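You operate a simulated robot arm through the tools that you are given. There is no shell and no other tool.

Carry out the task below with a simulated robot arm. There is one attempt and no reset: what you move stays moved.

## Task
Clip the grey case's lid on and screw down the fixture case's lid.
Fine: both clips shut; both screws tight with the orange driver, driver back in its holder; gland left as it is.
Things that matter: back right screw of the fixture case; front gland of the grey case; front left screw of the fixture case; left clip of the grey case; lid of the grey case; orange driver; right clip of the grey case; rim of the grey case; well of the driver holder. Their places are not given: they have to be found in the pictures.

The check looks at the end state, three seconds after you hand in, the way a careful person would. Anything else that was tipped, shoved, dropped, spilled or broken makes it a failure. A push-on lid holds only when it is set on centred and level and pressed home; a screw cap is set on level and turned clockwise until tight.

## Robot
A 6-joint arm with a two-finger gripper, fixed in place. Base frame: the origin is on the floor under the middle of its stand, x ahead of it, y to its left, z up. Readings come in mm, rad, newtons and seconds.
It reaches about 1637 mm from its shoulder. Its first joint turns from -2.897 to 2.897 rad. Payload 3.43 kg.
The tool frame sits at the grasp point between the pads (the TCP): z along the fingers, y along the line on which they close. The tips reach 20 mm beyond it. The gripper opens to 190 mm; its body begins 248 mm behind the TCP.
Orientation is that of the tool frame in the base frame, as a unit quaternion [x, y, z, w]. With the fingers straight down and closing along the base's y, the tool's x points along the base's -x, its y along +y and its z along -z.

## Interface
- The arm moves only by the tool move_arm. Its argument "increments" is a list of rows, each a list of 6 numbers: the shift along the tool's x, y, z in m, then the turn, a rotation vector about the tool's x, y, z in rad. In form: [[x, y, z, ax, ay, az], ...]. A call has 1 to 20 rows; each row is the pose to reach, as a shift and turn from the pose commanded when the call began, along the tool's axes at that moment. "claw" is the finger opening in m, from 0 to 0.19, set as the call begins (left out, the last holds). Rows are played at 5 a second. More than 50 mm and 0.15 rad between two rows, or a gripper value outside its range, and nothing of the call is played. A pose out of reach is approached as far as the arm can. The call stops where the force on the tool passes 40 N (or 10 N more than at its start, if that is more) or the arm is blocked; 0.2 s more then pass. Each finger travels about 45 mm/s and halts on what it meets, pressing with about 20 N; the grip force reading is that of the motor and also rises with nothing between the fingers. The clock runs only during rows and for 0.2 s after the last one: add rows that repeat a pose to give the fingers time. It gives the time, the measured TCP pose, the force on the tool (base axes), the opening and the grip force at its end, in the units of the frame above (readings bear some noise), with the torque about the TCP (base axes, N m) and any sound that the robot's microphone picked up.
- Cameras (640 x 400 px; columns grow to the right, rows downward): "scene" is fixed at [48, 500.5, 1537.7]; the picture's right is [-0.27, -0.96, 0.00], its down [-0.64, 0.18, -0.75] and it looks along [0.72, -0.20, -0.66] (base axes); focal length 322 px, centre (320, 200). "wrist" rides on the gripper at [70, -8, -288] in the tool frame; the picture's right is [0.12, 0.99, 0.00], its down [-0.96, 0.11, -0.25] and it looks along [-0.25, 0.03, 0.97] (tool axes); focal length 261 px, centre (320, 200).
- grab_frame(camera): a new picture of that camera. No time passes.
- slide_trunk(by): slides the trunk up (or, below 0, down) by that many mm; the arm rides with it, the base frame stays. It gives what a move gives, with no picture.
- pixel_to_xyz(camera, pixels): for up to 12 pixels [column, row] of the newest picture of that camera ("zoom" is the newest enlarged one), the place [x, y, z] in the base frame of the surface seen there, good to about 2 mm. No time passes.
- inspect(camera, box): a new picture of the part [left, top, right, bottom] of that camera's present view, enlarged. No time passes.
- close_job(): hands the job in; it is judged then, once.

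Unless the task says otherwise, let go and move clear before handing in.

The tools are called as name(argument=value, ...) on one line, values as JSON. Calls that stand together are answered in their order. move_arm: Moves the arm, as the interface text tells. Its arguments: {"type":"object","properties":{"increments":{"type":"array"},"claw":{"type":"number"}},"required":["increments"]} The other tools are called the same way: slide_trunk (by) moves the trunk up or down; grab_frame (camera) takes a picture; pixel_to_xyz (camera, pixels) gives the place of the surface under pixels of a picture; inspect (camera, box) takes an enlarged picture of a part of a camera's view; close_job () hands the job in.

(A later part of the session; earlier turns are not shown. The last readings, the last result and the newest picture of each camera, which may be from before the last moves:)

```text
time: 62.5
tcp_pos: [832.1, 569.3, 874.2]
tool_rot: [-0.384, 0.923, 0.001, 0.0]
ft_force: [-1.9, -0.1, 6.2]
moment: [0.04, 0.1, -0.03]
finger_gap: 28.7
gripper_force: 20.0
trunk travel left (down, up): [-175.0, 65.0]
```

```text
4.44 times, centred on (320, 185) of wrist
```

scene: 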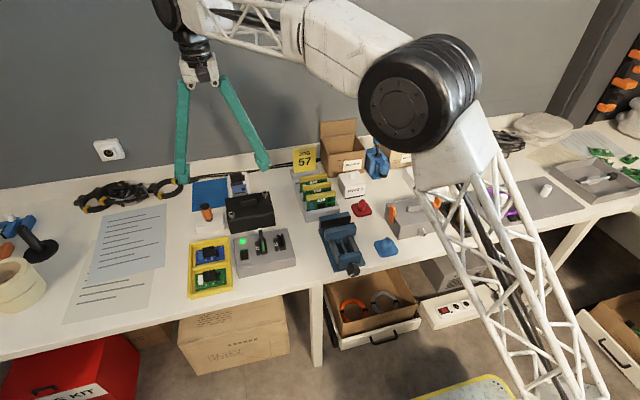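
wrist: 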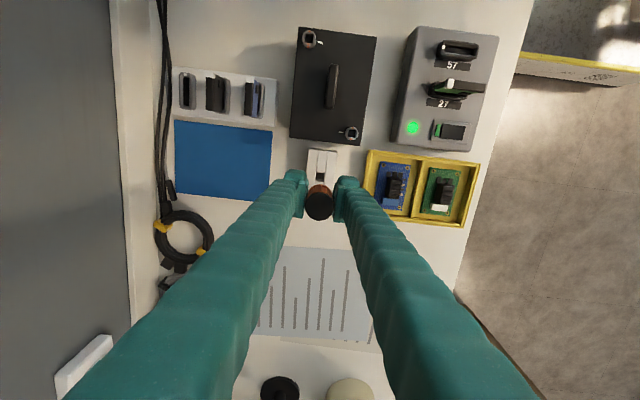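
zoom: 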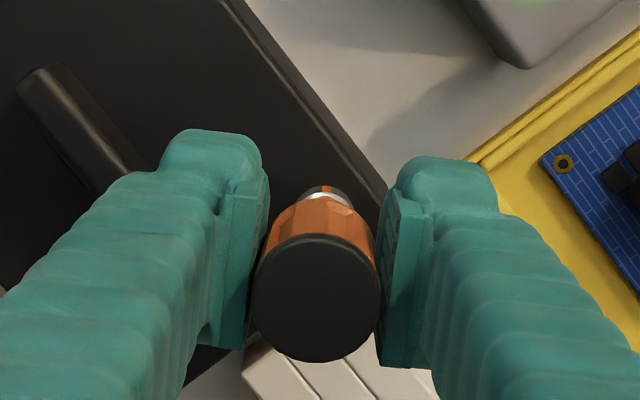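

The orange mark has turned along with the driver, so it's driving. I'll continue to about 90°.

move_arm(increments=[[0, 0, 0, 0, 0, 0.13], [0, 0, 0, 0, 0, 0.26], [0, 0, 0, 0, 0, 0.39], [0, 0, 0, 0, 0, 0.52], [0, 0, 0, 0, 0, 0.65], [0, 0, 0, 0, 0, 0.75], [0, 0, 0, 0, 0, 0.75]], claw=0.0)

inspect(camera="scene", box=[215, 195, 250, 225])

inspect(camera="wrist", box=[270, 140, 370, 230])

```text
time: 64.1
tcp_pos: [831.7, 570.5, 875.3]
tool_rot: [-0.02, 1.0, 0.0, 0.001]
ft_force: [-1.0, 0.8, -1.3]
moment: [0.02, 0.08, 0.04]
finger_gap: 28.8
gripper_force: 19.8
trunk travel left (down, up): [-175.0, 65.0]
```

```text
13.33 times, centred on (232, 210) of scene
```

zoom: 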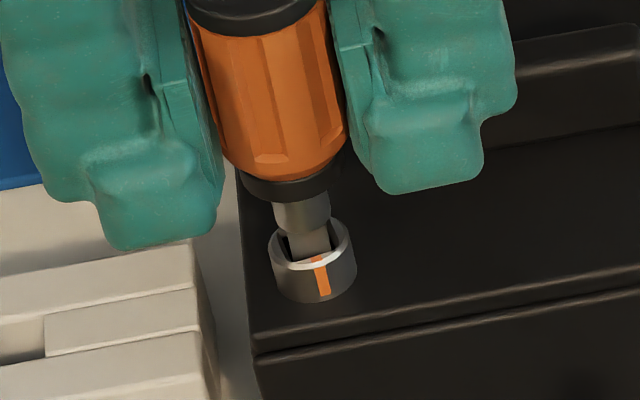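

```text
4.44 times, centred on (320, 185) of wrist
```

zoom: 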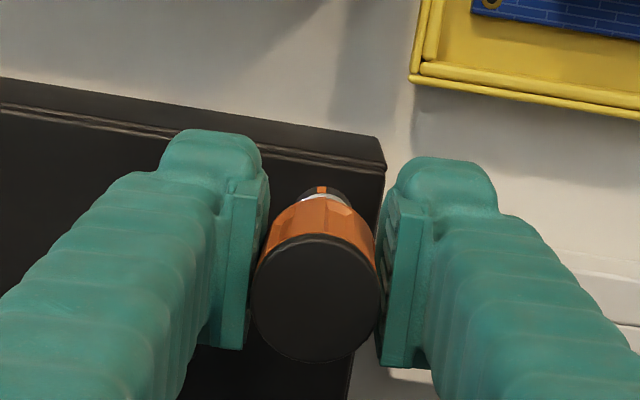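

The marks now line up at front and back, near the tick, but torque is still low. I'll press down slightly and turn a few more degrees to look for the end stop.

move_arm(increments=[[0, 0, 0.002, 0, 0, 0], [0, 0, 0.002, 0, 0, 0.04], [0, 0, 0.002, 0, 0, 0.08], [0, 0, 0.002, 0, 0, 0.08]], claw=0.0)

inspect(camera="scene", box=[215, 195, 250, 225])

```text
time: 65.1
tcp_pos: [832.9, 571.5, 874.4]
tool_rot: [0.019, 1.0, 0.001, 0.001]
ft_force: [-4.9, 2.8, 14.6]
moment: [0.13, 0.24, 0.02]
finger_gap: 28.3
gripper_force: 20.1
trunk travel left (down, up): [-175.0, 65.0]
```

```text
13.33 times, centred on (232, 210) of scene
```

zoom: 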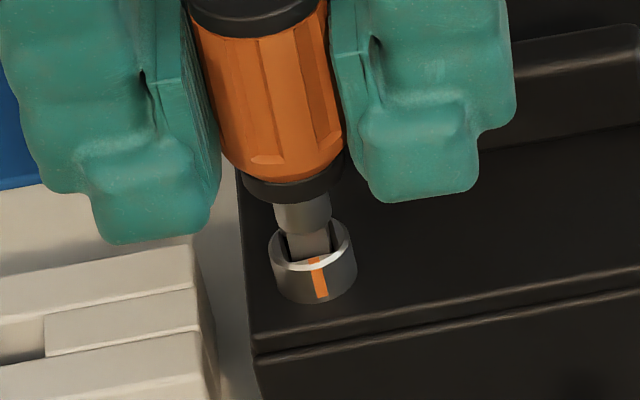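

The mark still follows the driver and no torque has built up, so it isn't tight yet. I'll keep turning in small increments and watch the moment about z.

move_arm(increments=[[0, 0, 0, 0, 0, 0.05], [0, 0, 0, 0, 0, 0.1], [0, 0, 0, 0, 0, 0.15]], claw=0.0)

inspect(camera="scene", box=[215, 195, 250, 225])

```text
time: 65.9
tcp_pos: [831.8, 570.3, 874.1]
tool_rot: [0.095, 0.996, 0.001, 0.001]
ft_force: [-0.7, 2.5, 16.7]
moment: [0.17, 0.04, 0.05]
finger_gap: 28.7
gripper_force: 19.9
trunk travel left (down, up): [-175.0, 65.0]
```

```text
13.33 times, centred on (232, 210) of scene
```

zoom: 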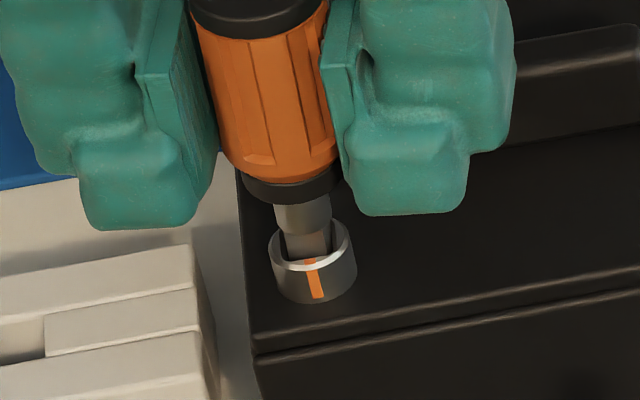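

The screw is following the driver past the tick with little torque, so I'll check whether its head is moving down.

pixel_to_xyz(camera="zoom", pixels=[[295, 268], [290, 266], [325, 266], [335, 262], [340, 258], [345, 250], [280, 262], [276, 255], [300, 285], [330, 285], [300, 310], [330, 310]])

inspect(camera="scene", box=[222, 205, 242, 221])

```text
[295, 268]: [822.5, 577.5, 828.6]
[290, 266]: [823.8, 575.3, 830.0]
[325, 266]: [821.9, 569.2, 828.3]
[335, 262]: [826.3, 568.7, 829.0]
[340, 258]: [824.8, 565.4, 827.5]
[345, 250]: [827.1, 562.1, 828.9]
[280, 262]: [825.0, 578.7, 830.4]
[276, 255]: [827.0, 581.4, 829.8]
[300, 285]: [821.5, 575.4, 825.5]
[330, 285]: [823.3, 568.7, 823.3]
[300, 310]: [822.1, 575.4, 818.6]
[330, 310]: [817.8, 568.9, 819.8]
```

```text
16.00 times, centred on (232, 213) of scene
```

zoom: 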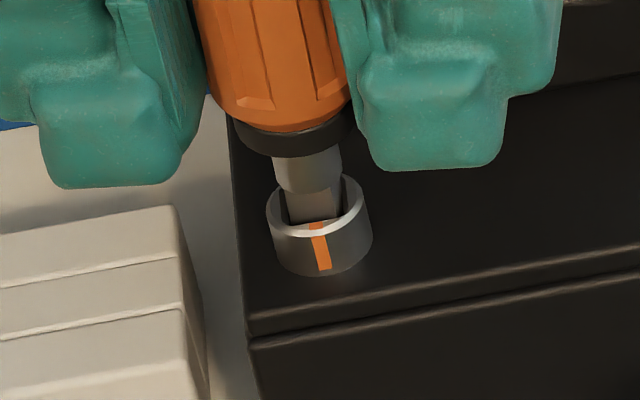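

The head is only about 0.5–1 mm lower, so this is a threaded screw needing more turns. I'll keep turning, checking the torque in stages.

move_arm(increments=[[0, 0, 0, 0, 0, 0.13], [0, 0, 0, 0, 0, 0.26], [0, 0, 0, 0, 0, 0.39], [0, 0, 0, 0, 0, 0.52], [0, 0, 0, 0, 0, 0.65], [0, 0, 0, 0, 0, 0.78]], claw=0.0)

inspect(camera="scene", box=[222, 205, 242, 221])

```text
time: 67.3
tcp_pos: [832.0, 569.8, 872.6]
tool_rot: [0.467, 0.884, 0.001, 0.0]
ft_force: [5.0, 8.1, -0.5]
moment: [0.34, -0.17, 0.25]
finger_gap: 28.8
gripper_force: 19.5
trunk travel left (down, up): [-175.0, 65.0]
```

```text
16.00 times, centred on (232, 213) of scene
```

zoom: 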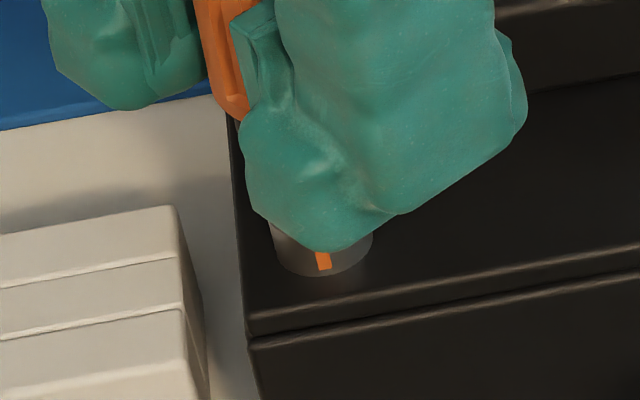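

Torque has risen to 0.25 N·m and the orange mark has stopped moving, so the screw has reached its stop and the handle slipped in the fingers. I'll unload the twist, lift the driver out, and look at the screw.

move_arm(increments=[[0, 0, 0, 0, 0, -0.06], [0, 0, 0, 0, 0, -0.12]], claw=0.0)

inspect(camera="scene", box=[222, 205, 242, 221])

```text
time: 67.9
tcp_pos: [832.5, 569.2, 873.2]
tool_rot: [0.411, 0.911, 0.0, 0.0]
ft_force: [5.3, 6.3, 0.2]
moment: [0.33, -0.24, 0.06]
finger_gap: 28.7
gripper_force: 19.7
trunk travel left (down, up): [-175.0, 65.0]
```

```text
16.00 times, centred on (232, 213) of scene
```

zoom: 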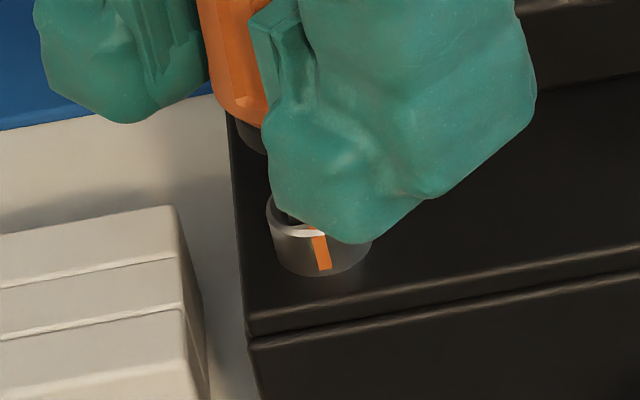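

The twist is relieved (0.06 N·m). I'll lift the driver straight out by about 50 mm.

move_arm(increments=[[0, 0, -0.004, 0, 0, 0], [0, 0, -0.012, 0, 0, 0], [0, 0, -0.025, 0, 0, 0], [0, 0, -0.045, 0, 0, 0], [0, 0, -0.06, 0, 0, 0], [0, 0, -0.06, 0, 0, 0]], claw=0.0)

inspect(camera="scene", box=[215, 190, 255, 225])

grab_frame(camera="wrist")

```text
time: 69.3
tcp_pos: [829.0, 569.8, 931.6]
tool_rot: [0.411, 0.912, 0.001, 0.001]
ft_force: [0.1, -0.3, -1.0]
moment: [-0.01, -0.04, 0.02]
finger_gap: 28.5
gripper_force: 20.0
trunk travel left (down, up): [-175.0, 65.0]
```

```text
11.43 times, centred on (235, 208) of scene
```

zoom: 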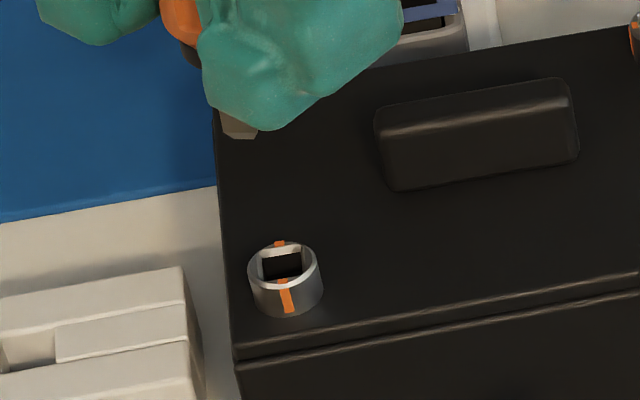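

```text
taken
```

wrist: 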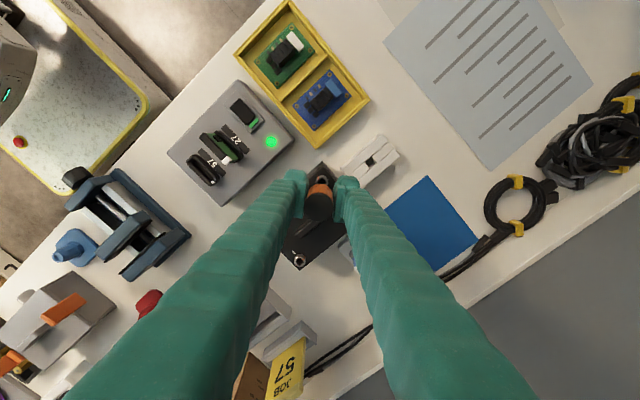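

The screw's marks now sit at front and back. I'll zoom in to see whether they line up with the white tick, and on the driver tip for its angle.

inspect(camera="scene", box=[224, 206, 240, 220])

inspect(camera="scene", box=[220, 190, 240, 205])

inspect(camera="wrist", box=[280, 150, 360, 230])

```text
16.00 times, centred on (232, 213) of scene
```

zoom: 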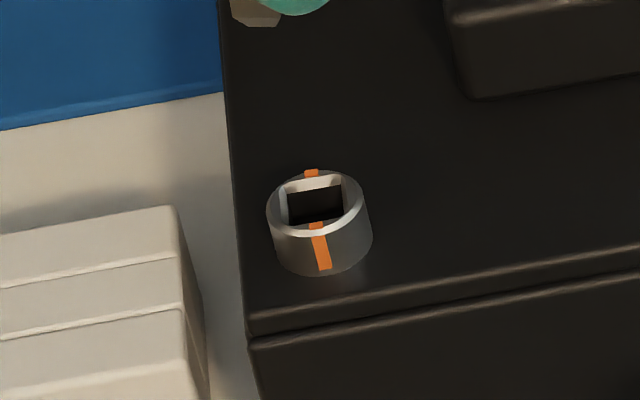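

```text
16.00 times, centred on (230, 198) of scene
```

zoom: 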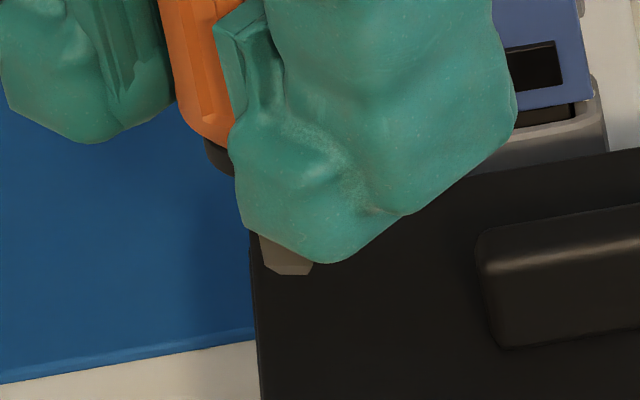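

```text
5.00 times, centred on (320, 190) of wrist
```

zoom: 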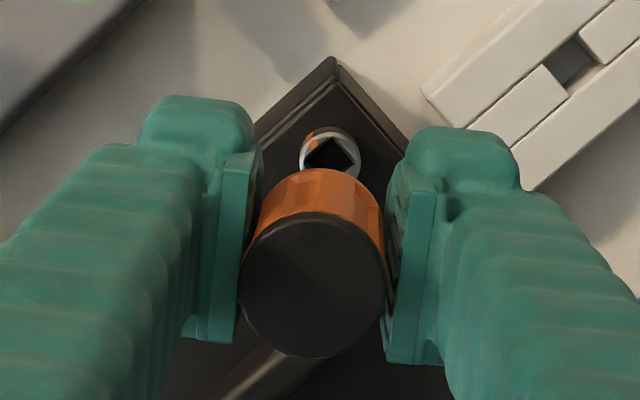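

The mark line matches the base x-axis exactly, so the front-left screw turned a full 90° to its stop and lines up with the tick. The handle slipped about 40° in the grip, so I'll rotate the tool back roughly 97° and read the tip's angle.

move_arm(increments=[[0, 0, 0, 0, 0, -0.141], [0, 0, 0, 0, 0, -0.282], [0, 0, 0, 0, 0, -0.423], [0, 0, 0, 0, 0, -0.564], [0, 0, 0, 0, 0, -0.705], [0, 0, 0, 0, 0, -0.846], [0, 0, 0, 0, 0, -0.987], [0, 0, 0, 0, 0, -1.128], [0, 0, 0, 0, 0, -1.269], [0, 0, 0, 0, 0, -1.41], [0, 0, 0, 0, 0, -1.551], [0, 0, 0, 0, 0, -1.692], [0, 0, 0, 0, 0, -1.692]], claw=0.0)

inspect(camera="scene", box=[215, 185, 250, 210])

inspect(camera="wrist", box=[280, 150, 360, 230])

```text
time: 72.1
tcp_pos: [832.0, 570.9, 932.6]
tool_rot: [-0.41, 0.912, 0.0, 0.001]
ft_force: [0.4, 1.2, 0.0]
moment: [0.02, -0.01, 0.01]
finger_gap: 28.4
gripper_force: 20.0
trunk travel left (down, up): [-175.0, 65.0]
```

```text
16.00 times, centred on (232, 198) of scene
```

zoom: 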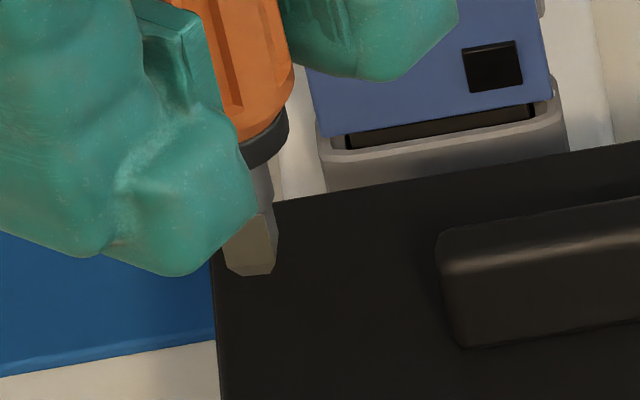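

```text
5.00 times, centred on (320, 190) of wrist
```

zoom: 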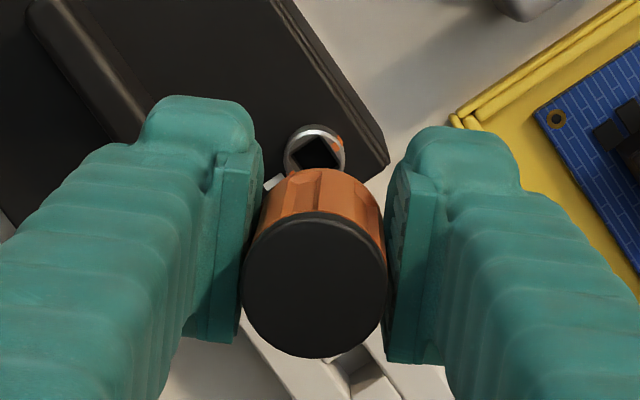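

The tip shows mostly its −x face, so it's close to square with the base axes. I'll sample its face edges to estimate the residual angle and its position.

inspect(camera="scene", box=[222, 196, 236, 206])

```text
16.00 times, centred on (229, 201) of scene
```

zoom: 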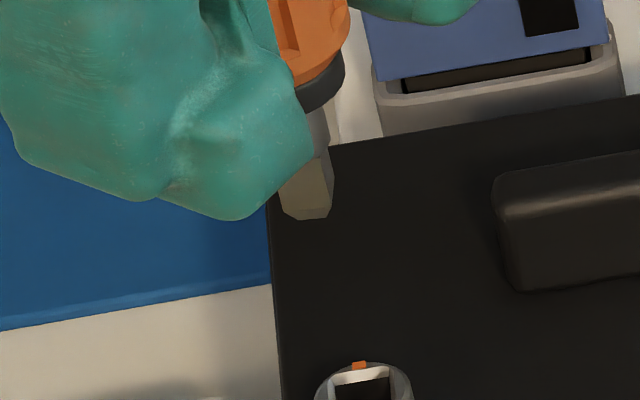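

pixel_to_xyz(camera="zoom", pixels=[[285, 190], [287, 195], [289, 188], [285, 200], [288, 205], [291, 198], [320, 175], [321, 185], [322, 195], [318, 190], [322, 205], [319, 200]])

pixel_to_xyz(camera="zoom", pixels=[[284, 193], [286, 198], [288, 193], [286, 203], [290, 203], [292, 192], [320, 180], [321, 190], [322, 200], [318, 195], [320, 205], [318, 180]])

pixel_to_xyz(camera="zoom", pixels=[[328, 170], [329, 175], [330, 180], [331, 185], [330, 190], [329, 195], [328, 200], [331, 175], [300, 216], [310, 216], [305, 213], [320, 212]])

```text
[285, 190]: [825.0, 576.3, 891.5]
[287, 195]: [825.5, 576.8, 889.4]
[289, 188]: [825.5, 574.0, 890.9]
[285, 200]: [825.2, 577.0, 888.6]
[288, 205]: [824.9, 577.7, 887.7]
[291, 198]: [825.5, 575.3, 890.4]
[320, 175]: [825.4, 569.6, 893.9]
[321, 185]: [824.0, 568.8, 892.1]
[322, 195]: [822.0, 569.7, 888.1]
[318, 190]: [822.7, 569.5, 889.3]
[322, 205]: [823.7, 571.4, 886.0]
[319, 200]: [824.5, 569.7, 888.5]
```

```text
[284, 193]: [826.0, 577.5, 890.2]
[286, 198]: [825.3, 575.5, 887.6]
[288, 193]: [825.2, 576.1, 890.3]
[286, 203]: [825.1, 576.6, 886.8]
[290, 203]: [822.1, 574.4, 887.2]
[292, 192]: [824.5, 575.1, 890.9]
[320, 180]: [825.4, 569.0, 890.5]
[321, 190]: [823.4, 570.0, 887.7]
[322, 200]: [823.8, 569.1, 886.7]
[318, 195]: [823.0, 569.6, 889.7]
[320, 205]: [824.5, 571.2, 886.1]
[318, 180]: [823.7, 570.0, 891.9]
```

```text
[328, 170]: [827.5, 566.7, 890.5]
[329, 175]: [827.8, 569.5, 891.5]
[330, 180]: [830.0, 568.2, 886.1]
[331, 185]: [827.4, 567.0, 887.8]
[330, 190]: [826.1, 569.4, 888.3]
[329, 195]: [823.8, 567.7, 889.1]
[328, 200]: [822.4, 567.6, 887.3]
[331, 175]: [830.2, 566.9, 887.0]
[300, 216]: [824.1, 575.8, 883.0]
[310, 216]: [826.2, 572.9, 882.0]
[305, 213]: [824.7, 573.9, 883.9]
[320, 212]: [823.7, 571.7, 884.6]
```

The tip is about 10° clockwise from square, and its end is now about 50 mm below the TCP. I'll measure the back-right screw in the scene frame before moving there.

inspect(camera="scene", box=[255, 183, 275, 201])

```text
16.00 times, centred on (265, 192) of scene
```

zoom: 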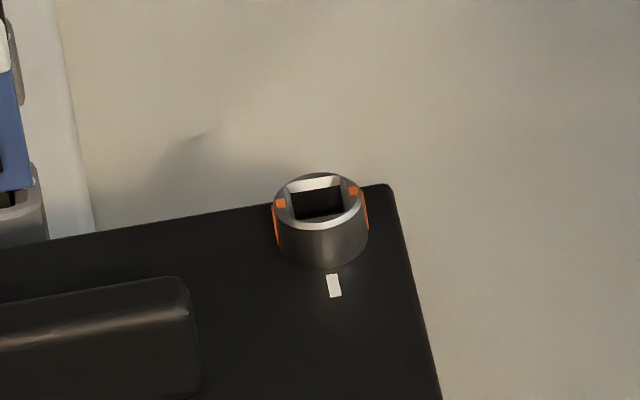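

pixel_to_xyz(camera="zoom", pixels=[[278, 205], [281, 203], [358, 188], [353, 191], [318, 225], [325, 225], [312, 178], [318, 177], [293, 222], [348, 215], [292, 186], [343, 179]])

pixel_to_xyz(camera="zoom", pixels=[[279, 208], [283, 206], [359, 192], [354, 188], [315, 226], [328, 224], [308, 179], [322, 178], [297, 223], [345, 218], [296, 184], [340, 180]])

```text
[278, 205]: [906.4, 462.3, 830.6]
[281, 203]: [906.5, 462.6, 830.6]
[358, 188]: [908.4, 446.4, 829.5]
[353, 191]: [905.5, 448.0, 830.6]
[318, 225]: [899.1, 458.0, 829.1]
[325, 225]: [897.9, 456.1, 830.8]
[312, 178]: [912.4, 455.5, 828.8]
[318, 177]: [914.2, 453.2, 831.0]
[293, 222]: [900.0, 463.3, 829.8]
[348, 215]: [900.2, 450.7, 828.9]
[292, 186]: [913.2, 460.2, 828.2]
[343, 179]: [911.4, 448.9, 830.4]
```

```text
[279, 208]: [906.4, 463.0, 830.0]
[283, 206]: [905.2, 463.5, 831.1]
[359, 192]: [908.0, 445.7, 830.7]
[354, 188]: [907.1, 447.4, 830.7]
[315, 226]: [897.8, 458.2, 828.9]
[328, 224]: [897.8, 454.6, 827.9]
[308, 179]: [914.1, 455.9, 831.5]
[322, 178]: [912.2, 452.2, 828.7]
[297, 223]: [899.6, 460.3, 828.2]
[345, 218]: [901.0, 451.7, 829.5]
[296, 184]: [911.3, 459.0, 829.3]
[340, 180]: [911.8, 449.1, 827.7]
```

The back-right socket centre is about (906.1, 454.8). I'll move the tip there (Δ≈(77.1, −117.5)), turning −0.16 rad to square the tip, and stop about 20 mm above.

move_arm(increments=[[0.009, -0.034, 0, 0, 0, -0.04], [0.0183, -0.068, 0, 0, 0, -0.08], [0.0275, -0.102, 0, 0, 0, -0.12], [0.0366, -0.1357, 0, 0, 0, -0.16], [0.0366, -0.1357, 0.015, 0, 0, -0.16], [0.0366, -0.1357, 0.03, 0, 0, -0.16], [0.0366, -0.1357, 0.03, 0, 0, -0.16]], claw=0.0)

move_arm(increments=[[0, 0, 0, 0, 0, 0]])

inspect(camera="scene", box=[250, 175, 280, 205])

```text
time: 73.7
tcp_pos: [907.2, 453.5, 903.4]
tool_rot: [-0.48, 0.877, 0.001, 0.001]
ft_force: [-0.4, -1.0, -0.9]
moment: [0.02, -0.01, 0.01]
finger_gap: 28.5
gripper_force: 20.0
trunk travel left (down, up): [-175.0, 65.0]
```

```text
time: 74.1
tcp_pos: [908.1, 452.8, 903.0]
tool_rot: [-0.481, 0.877, 0.0, 0.001]
ft_force: [-0.9, -0.8, -1.0]
moment: [0.0, -0.01, 0.0]
finger_gap: 28.3
gripper_force: 19.2
trunk travel left (down, up): [-175.0, 65.0]
```

```text
13.33 times, centred on (265, 190) of scene
```

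zoom: 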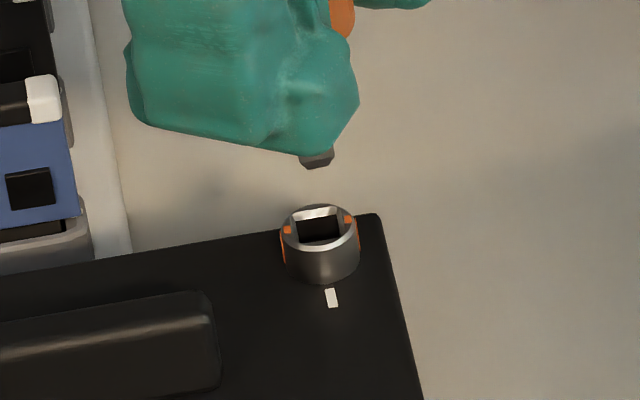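

The tip peeks out at zoom (317,160), above the socket at (319,228). I'll sample both.

pixel_to_xyz(camera="zoom", pixels=[[303, 162], [306, 165], [310, 163], [315, 160], [320, 160], [325, 158], [330, 155], [332, 158], [318, 166], [325, 165], [310, 167], [334, 153]])

pixel_to_xyz(camera="zoom", pixels=[[284, 231], [287, 229], [352, 218], [348, 220], [318, 249], [325, 248], [315, 208], [320, 207], [295, 244], [345, 240], [297, 214], [340, 209]])

inspect(camera="wrist", box=[280, 150, 360, 230])

```text
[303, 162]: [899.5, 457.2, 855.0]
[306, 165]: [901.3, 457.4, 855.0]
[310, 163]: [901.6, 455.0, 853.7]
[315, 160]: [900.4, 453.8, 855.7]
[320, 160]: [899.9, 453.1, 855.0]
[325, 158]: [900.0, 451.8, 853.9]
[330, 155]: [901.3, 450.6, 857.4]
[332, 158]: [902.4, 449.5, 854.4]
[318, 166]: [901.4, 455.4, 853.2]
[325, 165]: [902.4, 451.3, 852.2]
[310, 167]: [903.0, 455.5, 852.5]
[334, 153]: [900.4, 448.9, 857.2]
```

```text
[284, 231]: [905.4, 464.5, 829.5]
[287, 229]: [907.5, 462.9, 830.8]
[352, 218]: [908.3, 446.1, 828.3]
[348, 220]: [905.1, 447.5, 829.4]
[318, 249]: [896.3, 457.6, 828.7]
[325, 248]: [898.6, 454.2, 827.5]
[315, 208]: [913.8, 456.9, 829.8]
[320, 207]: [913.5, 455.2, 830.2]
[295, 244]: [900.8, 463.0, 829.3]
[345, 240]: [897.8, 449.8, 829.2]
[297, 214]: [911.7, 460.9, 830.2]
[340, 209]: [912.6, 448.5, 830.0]
```

```text
5.00 times, centred on (320, 190) of wrist
```

zoom: 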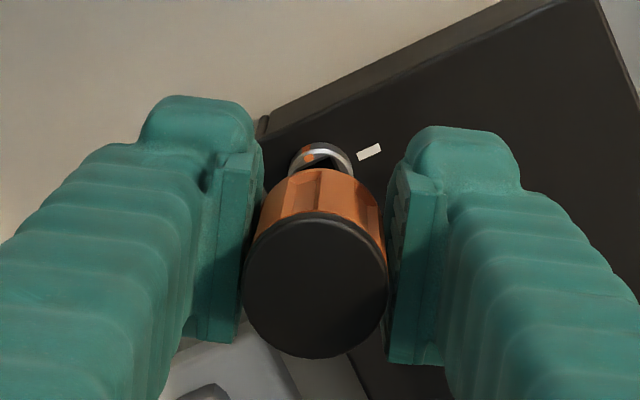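

Tip (905.0, 453.6) against socket (905.7, 455.0) needs a small correction of (+0.7, +1.3) mm. Then I'll lower gently.

move_arm(increments=[[-0.0015, 0.0001, 0.0, 0, 0, 0], [-0.0015, 0.0001, 0.008, 0, 0, 0], [-0.0015, 0.0001, 0.016, 0, 0, 0], [-0.0015, 0.0001, 0.02, 0, 0, 0], [-0.0015, 0.0001, 0.022, 0, 0, 0], [-0.0015, 0.0001, 0.024, 0, 0, 0], [-0.0015, 0.0001, 0.026, 0, 0, 0], [-0.0015, 0.0001, 0.026, 0, 0, 0]], claw=0.0)

inspect(camera="scene", box=[250, 175, 280, 205])

inspect(camera="wrist", box=[280, 150, 360, 230])

```text
time: 75.9
tcp_pos: [908.8, 455.6, 876.8]
tool_rot: [-0.48, 0.877, 0.001, 0.0]
ft_force: [0.8, 0.0, 0.1]
moment: [0.0, 0.01, 0.01]
finger_gap: 28.6
gripper_force: 19.9
trunk travel left (down, up): [-175.0, 65.0]
```

```text
13.33 times, centred on (265, 190) of scene
```

zoom: 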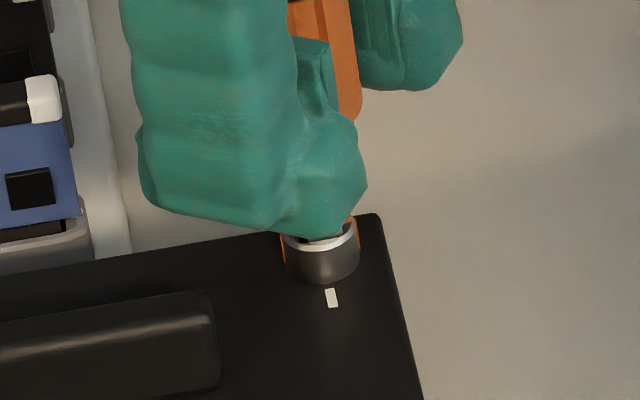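

```text
5.00 times, centred on (320, 190) of wrist
```

zoom: 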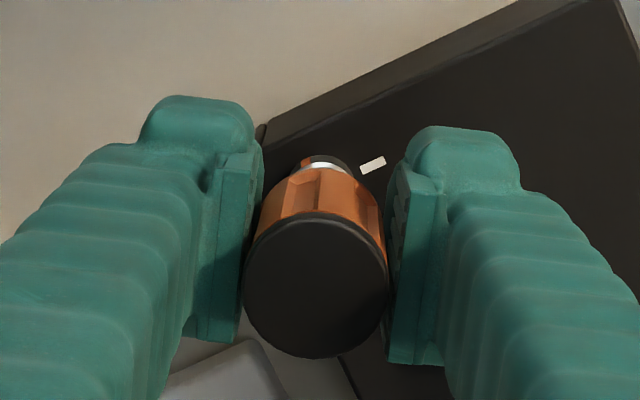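

The tip is entering the socket with no resistance. I'll lower until it touches the floor.

move_arm(increments=[[0, 0, 0.0015, 0, 0, 0], [0, 0, 0.003, 0, 0, 0], [0, 0, 0.0045, 0, 0, 0], [0, 0, 0.0045, 0, 0, 0]], claw=0.0)

move_arm(increments=[[0, 0, 0.001, 0, 0, 0], [0, 0, 0.002, 0, 0, 0], [0, 0, 0.002, 0, 0, 0]], claw=0.0)

```text
time: 76.9
tcp_pos: [909.1, 454.6, 872.4]
tool_rot: [-0.481, 0.877, 0.0, 0.001]
ft_force: [1.4, 1.9, 1.0]
moment: [0.14, -0.08, -0.01]
finger_gap: 28.6
gripper_force: 20.2
trunk travel left (down, up): [-175.0, 65.0]
```

```text
time: 77.7
tcp_pos: [910.0, 455.0, 872.0]
tool_rot: [-0.481, 0.877, -0.001, 0.001]
ft_force: [-3.4, 1.4, 11.9]
moment: [0.13, 0.14, 0.0]
finger_gap: 28.3
gripper_force: 20.7
trunk travel left (down, up): [-175.0, 65.0]
```

Floor contact at 12 N. I'll turn clockwise about 86° first.

move_arm(increments=[[0, 0, 0, 0, 0, 0.125], [0, 0, 0, 0, 0, 0.25], [0, 0, 0, 0, 0, 0.375], [0, 0, 0, 0, 0, 0.5], [0, 0, 0, 0, 0, 0.625], [0, 0, 0, 0, 0, 0.75], [0, 0, 0, 0, 0, 0.875], [0, 0, 0, 0, 0, 1.0], [0, 0, 0, 0, 0, 1.125], [0, 0, 0, 0, 0, 1.25], [0, 0, 0, 0, 0, 1.375], [0, 0, 0, 0, 0, 1.5]], claw=0.0)

inspect(camera="scene", box=[250, 175, 280, 205])

```text
time: 80.3
tcp_pos: [909.3, 454.3, 870.8]
tool_rot: [0.247, 0.969, 0.0, 0.001]
ft_force: [-1.1, 0.8, 6.0]
moment: [0.03, -0.01, -0.01]
finger_gap: 28.0
gripper_force: 19.1
trunk travel left (down, up): [-175.0, 65.0]
```

```text
13.33 times, centred on (265, 190) of scene
```

zoom: 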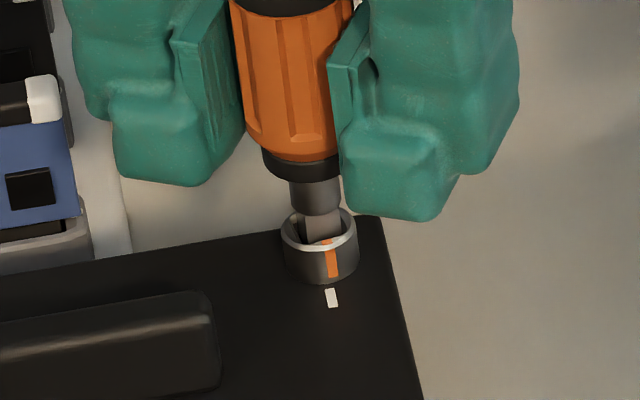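

The orange mark is nearly over the white tick at zoom (331,298). I'll turn further in small steps until torque builds.

move_arm(increments=[[0, 0, 0, 0, 0, 0.05], [0, 0, 0, 0, 0, 0.1], [0, 0, 0, 0, 0, 0.15]], claw=0.0)

inspect(camera="scene", box=[250, 175, 280, 205])

move_arm(increments=[[0, 0, 0, 0, 0, 0.05], [0, 0, 0, 0, 0, 0.1], [0, 0, 0, 0, 0, 0.15]], claw=0.0)

inspect(camera="scene", box=[250, 175, 280, 205])

```text
time: 81.1
tcp_pos: [909.6, 453.7, 870.1]
tool_rot: [0.319, 0.948, 0.0, 0.001]
ft_force: [2.3, 0.6, 5.9]
moment: [0.01, -0.1, -0.03]
finger_gap: 28.2
gripper_force: 19.9
trunk travel left (down, up): [-175.0, 65.0]
```

```text
13.33 times, centred on (265, 190) of scene
```

zoom: 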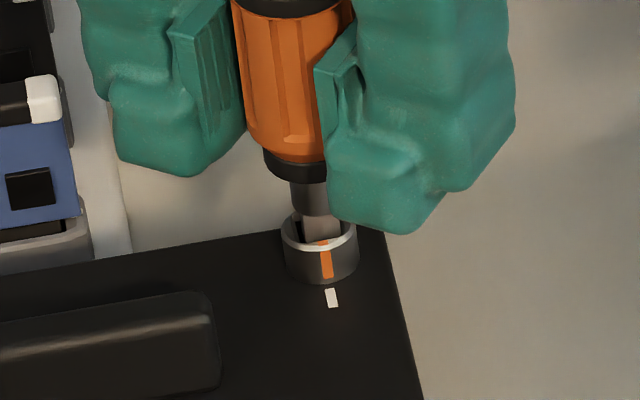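

```text
time: 81.9
tcp_pos: [907.1, 454.2, 870.6]
tool_rot: [0.388, 0.922, 0.001, 0.0]
ft_force: [-1.1, 0.0, 6.5]
moment: [-0.04, 0.01, -0.03]
finger_gap: 28.3
gripper_force: 20.1
trunk travel left (down, up): [-175.0, 65.0]
```

```text
13.33 times, centred on (265, 190) of scene
```

zoom: 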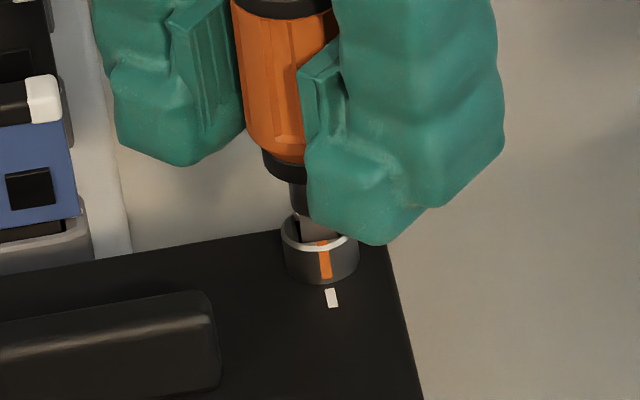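

The mark has stopped advancing right at the tick line, but the torque isn't up yet. I'll keep turning a little to confirm it's tight.

move_arm(increments=[[0, 0, 0.001, 0, 0, 0.05], [0, 0, 0.001, 0, 0, 0.1], [0, 0, 0.001, 0, 0, 0.15]], claw=0.0)

inspect(camera="scene", box=[250, 175, 280, 205])

move_arm(increments=[[0, 0, 0, 0, 0, 0.05], [0, 0, 0, 0, 0, 0.1], [0, 0, 0, 0, 0, 0.15]], claw=0.0)

inspect(camera="scene", box=[250, 175, 280, 205])

```text
time: 82.7
tcp_pos: [909.4, 454.3, 868.7]
tool_rot: [0.455, 0.89, 0.0, 0.0]
ft_force: [-3.7, 2.0, 12.5]
moment: [0.08, 0.15, -0.01]
finger_gap: 28.2
gripper_force: 20.2
trunk travel left (down, up): [-175.0, 65.0]
```

```text
13.33 times, centred on (265, 190) of scene
```

zoom: 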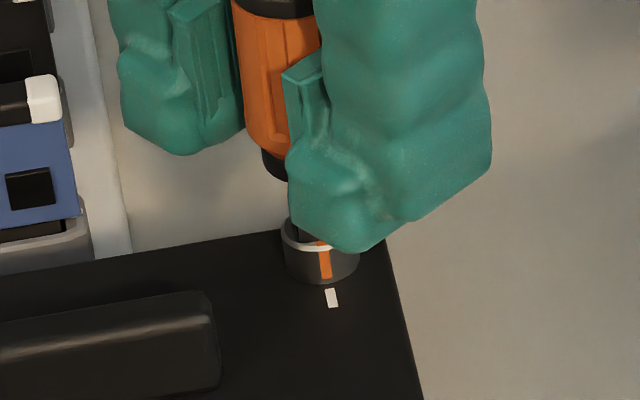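

```text
time: 83.5
tcp_pos: [909.8, 453.8, 869.3]
tool_rot: [0.521, 0.853, 0.001, 0.001]
ft_force: [-1.4, -0.7, 8.0]
moment: [-0.02, 0.04, 0.13]
finger_gap: 27.8
gripper_force: 19.7
trunk travel left (down, up): [-175.0, 65.0]
```

```text
13.33 times, centred on (265, 190) of scene
```

zoom: 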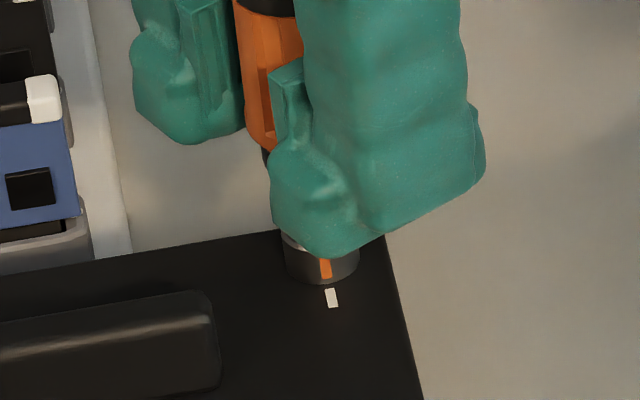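

Torque is now building (0.13 N·m) with the mark fixed at the tick. I'll turn a bit more to match the tightness of the first screw.

move_arm(increments=[[0, 0, 0, 0, 0, 0.06], [0, 0, 0, 0, 0, 0.12], [0, 0, 0, 0, 0, 0.18]], claw=0.0)

move_arm(increments=[[0, 0, 0, 0, 0, 0.06], [0, 0, 0, 0, 0, 0.12], [0, 0, 0, 0, 0, 0.18]], claw=0.0)

inspect(camera="scene", box=[250, 175, 280, 205])

```text
time: 84.3
tcp_pos: [911.3, 452.9, 869.4]
tool_rot: [0.596, 0.803, 0.0, 0.0]
ft_force: [-3.9, -3.0, 3.9]
moment: [-0.17, 0.12, 0.29]
finger_gap: 28.0
gripper_force: 20.4
trunk travel left (down, up): [-175.0, 65.0]
```

```text
time: 85.1
tcp_pos: [909.3, 455.0, 869.7]
tool_rot: [0.666, 0.746, 0.001, 0.001]
ft_force: [-3.1, -2.6, 1.1]
moment: [-0.16, 0.06, 0.26]
finger_gap: 28.3
gripper_force: 20.5
trunk travel left (down, up): [-175.0, 65.0]
```

```text
13.33 times, centred on (265, 190) of scene
```

zoom: 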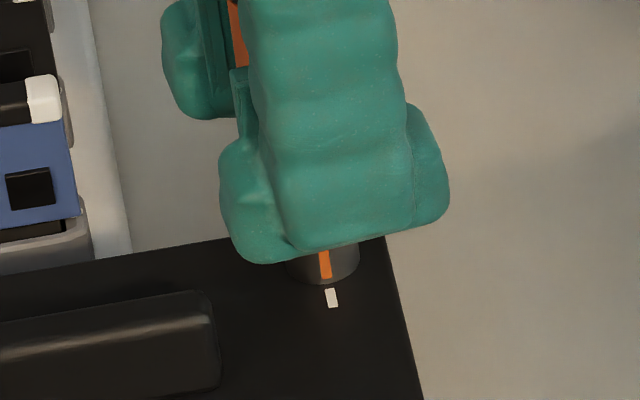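

A steady 0.26–0.29 N·m with the mark fixed on the tick shows the back-right screw is tight. I'll unload the twist and lift the driver out.

move_arm(increments=[[0, 0, 0, 0, 0, -0.06], [0, 0, 0, 0, 0, -0.12], [0, 0, 0, 0, 0, -0.12]], claw=0.0)

move_arm(increments=[[0, 0, -0.004, 0, 0, 0], [0, 0, -0.012, 0, 0, 0], [0, 0, -0.025, 0, 0, 0], [0, 0, -0.045, 0, 0, 0], [0, 0, -0.065, 0, 0, 0], [0, 0, -0.065, 0, 0, 0]], claw=0.0)

inspect(camera="scene", box=[245, 165, 285, 205])

inspect(camera="scene", box=[215, 185, 285, 225])

```text
time: 85.9
tcp_pos: [909.8, 454.6, 869.7]
tool_rot: [0.62, 0.785, 0.001, 0.001]
ft_force: [0.2, 1.9, -1.2]
moment: [0.15, -0.08, 0.08]
finger_gap: 28.3
gripper_force: 19.7
trunk travel left (down, up): [-175.0, 65.0]
```

```text
time: 87.3
tcp_pos: [908.2, 453.7, 935.5]
tool_rot: [0.62, 0.784, 0.0, 0.001]
ft_force: [-0.2, -0.4, 0.3]
moment: [-0.02, 0.01, 0.01]
finger_gap: 28.7
gripper_force: 19.7
trunk travel left (down, up): [-175.0, 65.0]
```

```text
10.00 times, centred on (265, 185) of scene
```

zoom: 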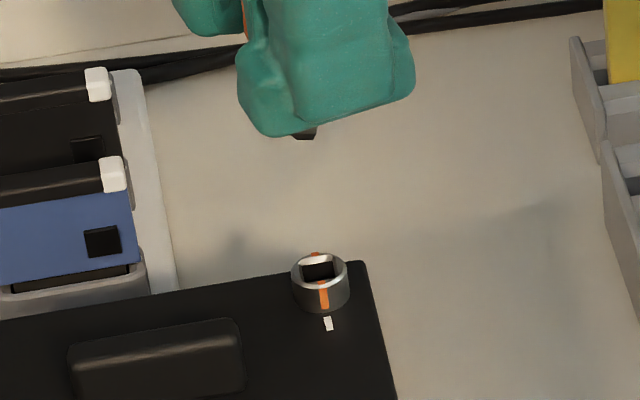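

```text
9.14 times, centred on (250, 205) of scene
```

zoom: 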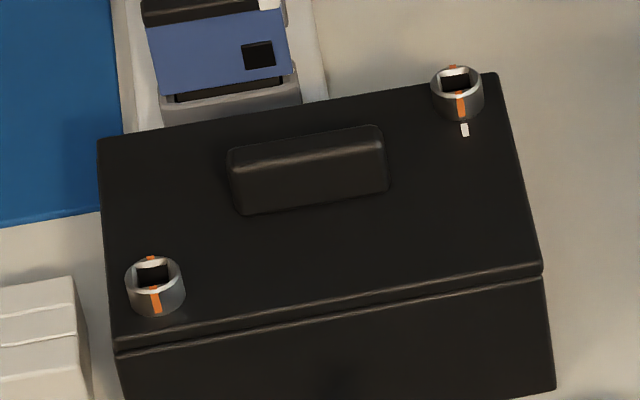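

Both screws now show their orange marks in line with the white ticks. Next I'll carry the driver back over the holder, turning to ψ=+90° so the fingers close along x again.

move_arm(increments=[[0.035, 0.0014, 0, 0, 0, 0.046], [0.08, 0.003, 0, 0, 0, 0.093], [0.125, 0.0048, 0, 0, 0, 0.139], [0.165, 0.0064, 0, 0, 0, 0.186], [0.1974, 0.0076, 0, 0, 0, 0.232], [0.1974, 0.0076, 0, 0, 0, 0.232], [0.1974, 0.0076, 0, 0, 0, 0.232]], claw=0.0)

move_arm(increments=[[0, 0, 0, 0, 0, 0]])

inspect(camera="scene", box=[190, 180, 235, 235])

inspect(camera="wrist", box=[270, 130, 370, 230])

```text
time: 88.9
tcp_pos: [870.0, 649.9, 935.0]
tool_rot: [0.706, 0.708, 0.001, 0.0]
ft_force: [0.0, -0.6, -1.0]
moment: [0.0, -0.04, -0.03]
finger_gap: 28.3
gripper_force: 20.2
trunk travel left (down, up): [-175.0, 65.0]
```

```text
time: 89.3
tcp_pos: [871.2, 649.8, 934.5]
tool_rot: [0.706, 0.708, 0.0, 0.001]
ft_force: [-1.2, -0.1, -1.0]
moment: [-0.01, -0.03, -0.03]
finger_gap: 28.6
gripper_force: 20.0
trunk travel left (down, up): [-175.0, 65.0]
```

```text
7.27 times, centred on (212, 208) of scene
```

zoom: 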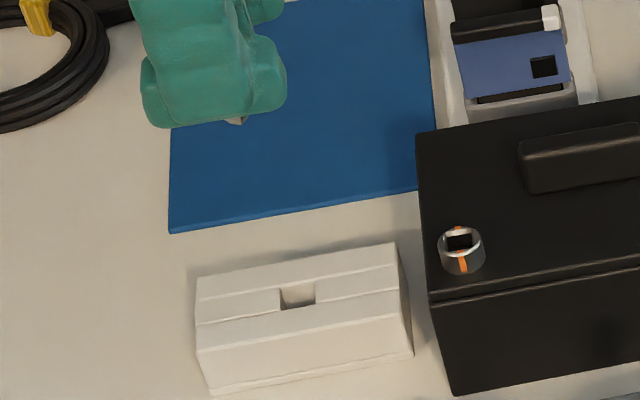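

```text
4.00 times, centred on (320, 180) of wrist
```

zoom: 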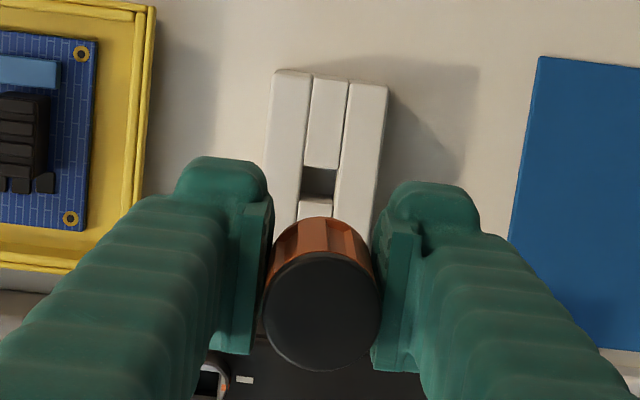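

The empty well is visible in the wrist zoom around (318,184). It's a close fit, so I'll measure its edges carefully along with the driver's cap.

pixel_to_xyz(camera="zoom", pixels=[[312, 163], [322, 164], [332, 166], [307, 202], [315, 203], [325, 204], [301, 175], [300, 185], [341, 178], [339, 190], [310, 161], [330, 163]])

pixel_to_xyz(camera="zoom", pixels=[[265, 312], [380, 312], [322, 255], [322, 366], [285, 270], [360, 270], [285, 352], [360, 352], [322, 312], [274, 75], [388, 90], [313, 78]])

inspect(camera="scene", box=[200, 208, 230, 228])

```text
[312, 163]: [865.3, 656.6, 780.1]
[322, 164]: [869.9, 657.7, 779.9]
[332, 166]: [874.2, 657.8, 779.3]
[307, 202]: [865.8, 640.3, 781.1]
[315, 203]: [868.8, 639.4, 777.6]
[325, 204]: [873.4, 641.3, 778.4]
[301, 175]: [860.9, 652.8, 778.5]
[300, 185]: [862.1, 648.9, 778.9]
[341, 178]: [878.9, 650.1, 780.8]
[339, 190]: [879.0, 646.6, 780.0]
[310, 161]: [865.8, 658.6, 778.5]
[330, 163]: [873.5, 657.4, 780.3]
```

```text
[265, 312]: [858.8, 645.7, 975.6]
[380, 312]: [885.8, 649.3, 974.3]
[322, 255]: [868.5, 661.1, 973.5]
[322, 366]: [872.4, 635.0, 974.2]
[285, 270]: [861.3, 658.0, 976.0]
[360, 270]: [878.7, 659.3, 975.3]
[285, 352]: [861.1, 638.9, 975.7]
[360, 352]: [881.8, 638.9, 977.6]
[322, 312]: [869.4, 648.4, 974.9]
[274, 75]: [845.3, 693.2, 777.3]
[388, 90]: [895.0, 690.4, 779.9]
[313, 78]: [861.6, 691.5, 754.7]
```

```text
16.00 times, centred on (215, 218) of scene
```

zoom: 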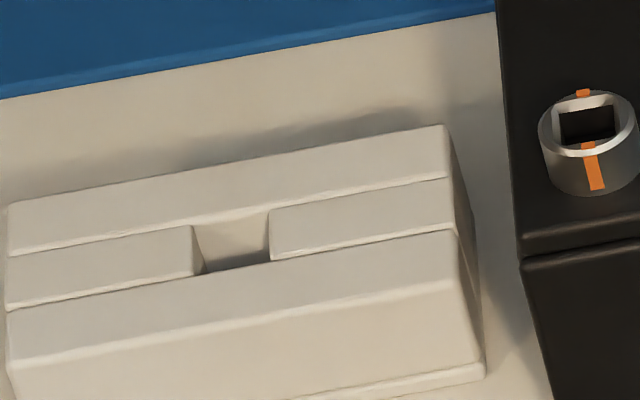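

Wrist frame: well centre ≈ (870.0, 648.5), cap ≈ (871.2, 648.5). The cap is now 40 mm above the TCP, so the driver slid up about 6.7 mm in the grip. I'll check the tip against the well in the scene view.

pixel_to_xyz(camera="zoom", pixels=[[190, 235], [188, 265], [192, 250], [272, 225], [272, 250], [275, 240], [230, 218], [205, 224], [255, 213], [235, 272], [210, 277], [255, 268]])

inspect(camera="scene", box=[195, 185, 215, 205])

```text
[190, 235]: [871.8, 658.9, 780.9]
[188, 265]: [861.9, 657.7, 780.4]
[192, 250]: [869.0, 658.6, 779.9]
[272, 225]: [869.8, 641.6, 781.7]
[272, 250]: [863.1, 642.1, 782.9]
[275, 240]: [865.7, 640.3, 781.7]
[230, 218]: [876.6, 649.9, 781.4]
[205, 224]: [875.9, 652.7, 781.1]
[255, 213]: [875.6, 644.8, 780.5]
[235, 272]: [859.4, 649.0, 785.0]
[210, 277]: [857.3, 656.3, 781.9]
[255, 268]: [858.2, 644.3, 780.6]
```

```text
16.00 times, centred on (205, 195) of scene
```

zoom: 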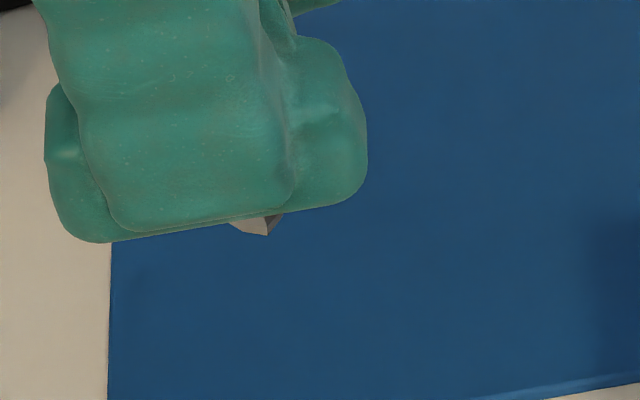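

pixel_to_xyz(camera="zoom", pixels=[[235, 226], [240, 228], [245, 229], [250, 229], [255, 230], [260, 230], [265, 230], [267, 226], [272, 224], [276, 220], [280, 216], [262, 226]])

pixel_to_xyz(camera="zoom", pixels=[[237, 227], [242, 227], [247, 228], [252, 230], [257, 231], [260, 233], [264, 232], [268, 230], [270, 227], [274, 222], [278, 218], [266, 233]])

```text
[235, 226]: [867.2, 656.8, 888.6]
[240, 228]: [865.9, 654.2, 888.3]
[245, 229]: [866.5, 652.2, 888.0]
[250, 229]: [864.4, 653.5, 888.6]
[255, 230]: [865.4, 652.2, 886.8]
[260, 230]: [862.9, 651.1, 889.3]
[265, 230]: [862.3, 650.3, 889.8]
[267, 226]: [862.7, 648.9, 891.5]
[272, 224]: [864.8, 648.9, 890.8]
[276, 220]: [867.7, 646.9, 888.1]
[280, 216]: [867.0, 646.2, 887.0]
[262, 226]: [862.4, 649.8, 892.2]
```

```text
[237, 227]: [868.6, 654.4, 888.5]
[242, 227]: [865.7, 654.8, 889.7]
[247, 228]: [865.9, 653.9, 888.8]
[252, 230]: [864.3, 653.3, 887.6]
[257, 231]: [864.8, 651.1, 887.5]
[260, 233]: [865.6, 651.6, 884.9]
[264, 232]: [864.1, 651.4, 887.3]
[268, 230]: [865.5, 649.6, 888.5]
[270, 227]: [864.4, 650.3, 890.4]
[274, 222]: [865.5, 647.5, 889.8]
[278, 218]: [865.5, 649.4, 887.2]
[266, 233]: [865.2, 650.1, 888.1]
```

The tip is turned about 30° from square. The well is a snug square, so I'll rotate −0.52 rad to bring the tip back in line with it and then re-measure.

move_arm(increments=[[0, 0, 0, 0, 0, -0.13], [0, 0, 0, 0, 0, -0.26], [0, 0, 0, 0, 0, -0.39], [0, 0, 0, 0, 0, -0.52], [0, 0, 0, 0, 0, -0.52], [0, 0, 0, 0, 0, -0.52]], claw=0.0)

inspect(camera="scene", box=[195, 185, 215, 205])

inspect(camera="wrist", box=[270, 130, 370, 230])

```text
time: 90.7
tcp_pos: [872.0, 647.7, 934.0]
tool_rot: [0.499, 0.866, 0.0, 0.001]
ft_force: [-0.2, -0.8, -0.6]
moment: [-0.02, 0.02, 0.01]
finger_gap: 28.8
gripper_force: 19.8
trunk travel left (down, up): [-175.0, 65.0]
```

```text
16.00 times, centred on (205, 195) of scene
```

zoom: 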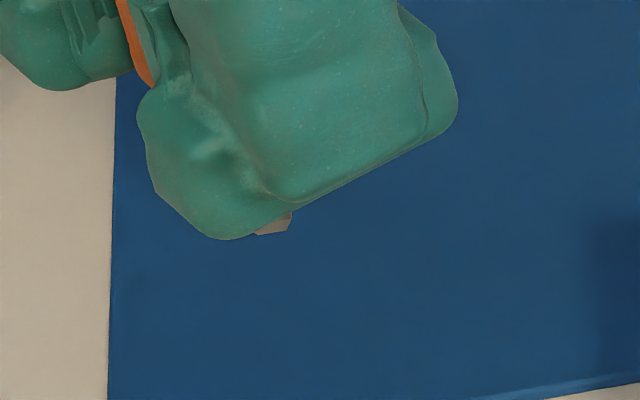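

```text
4.00 times, centred on (320, 180) of wrist
```

zoom: 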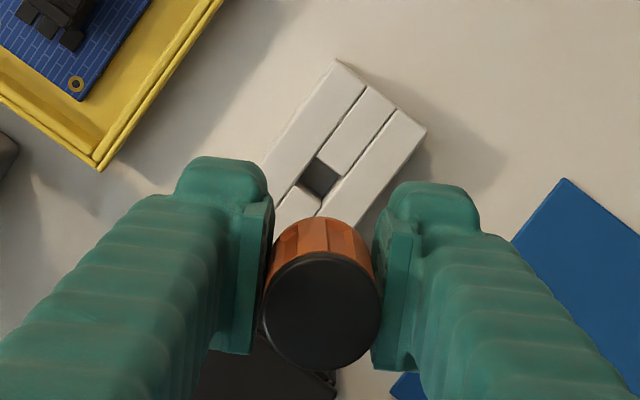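

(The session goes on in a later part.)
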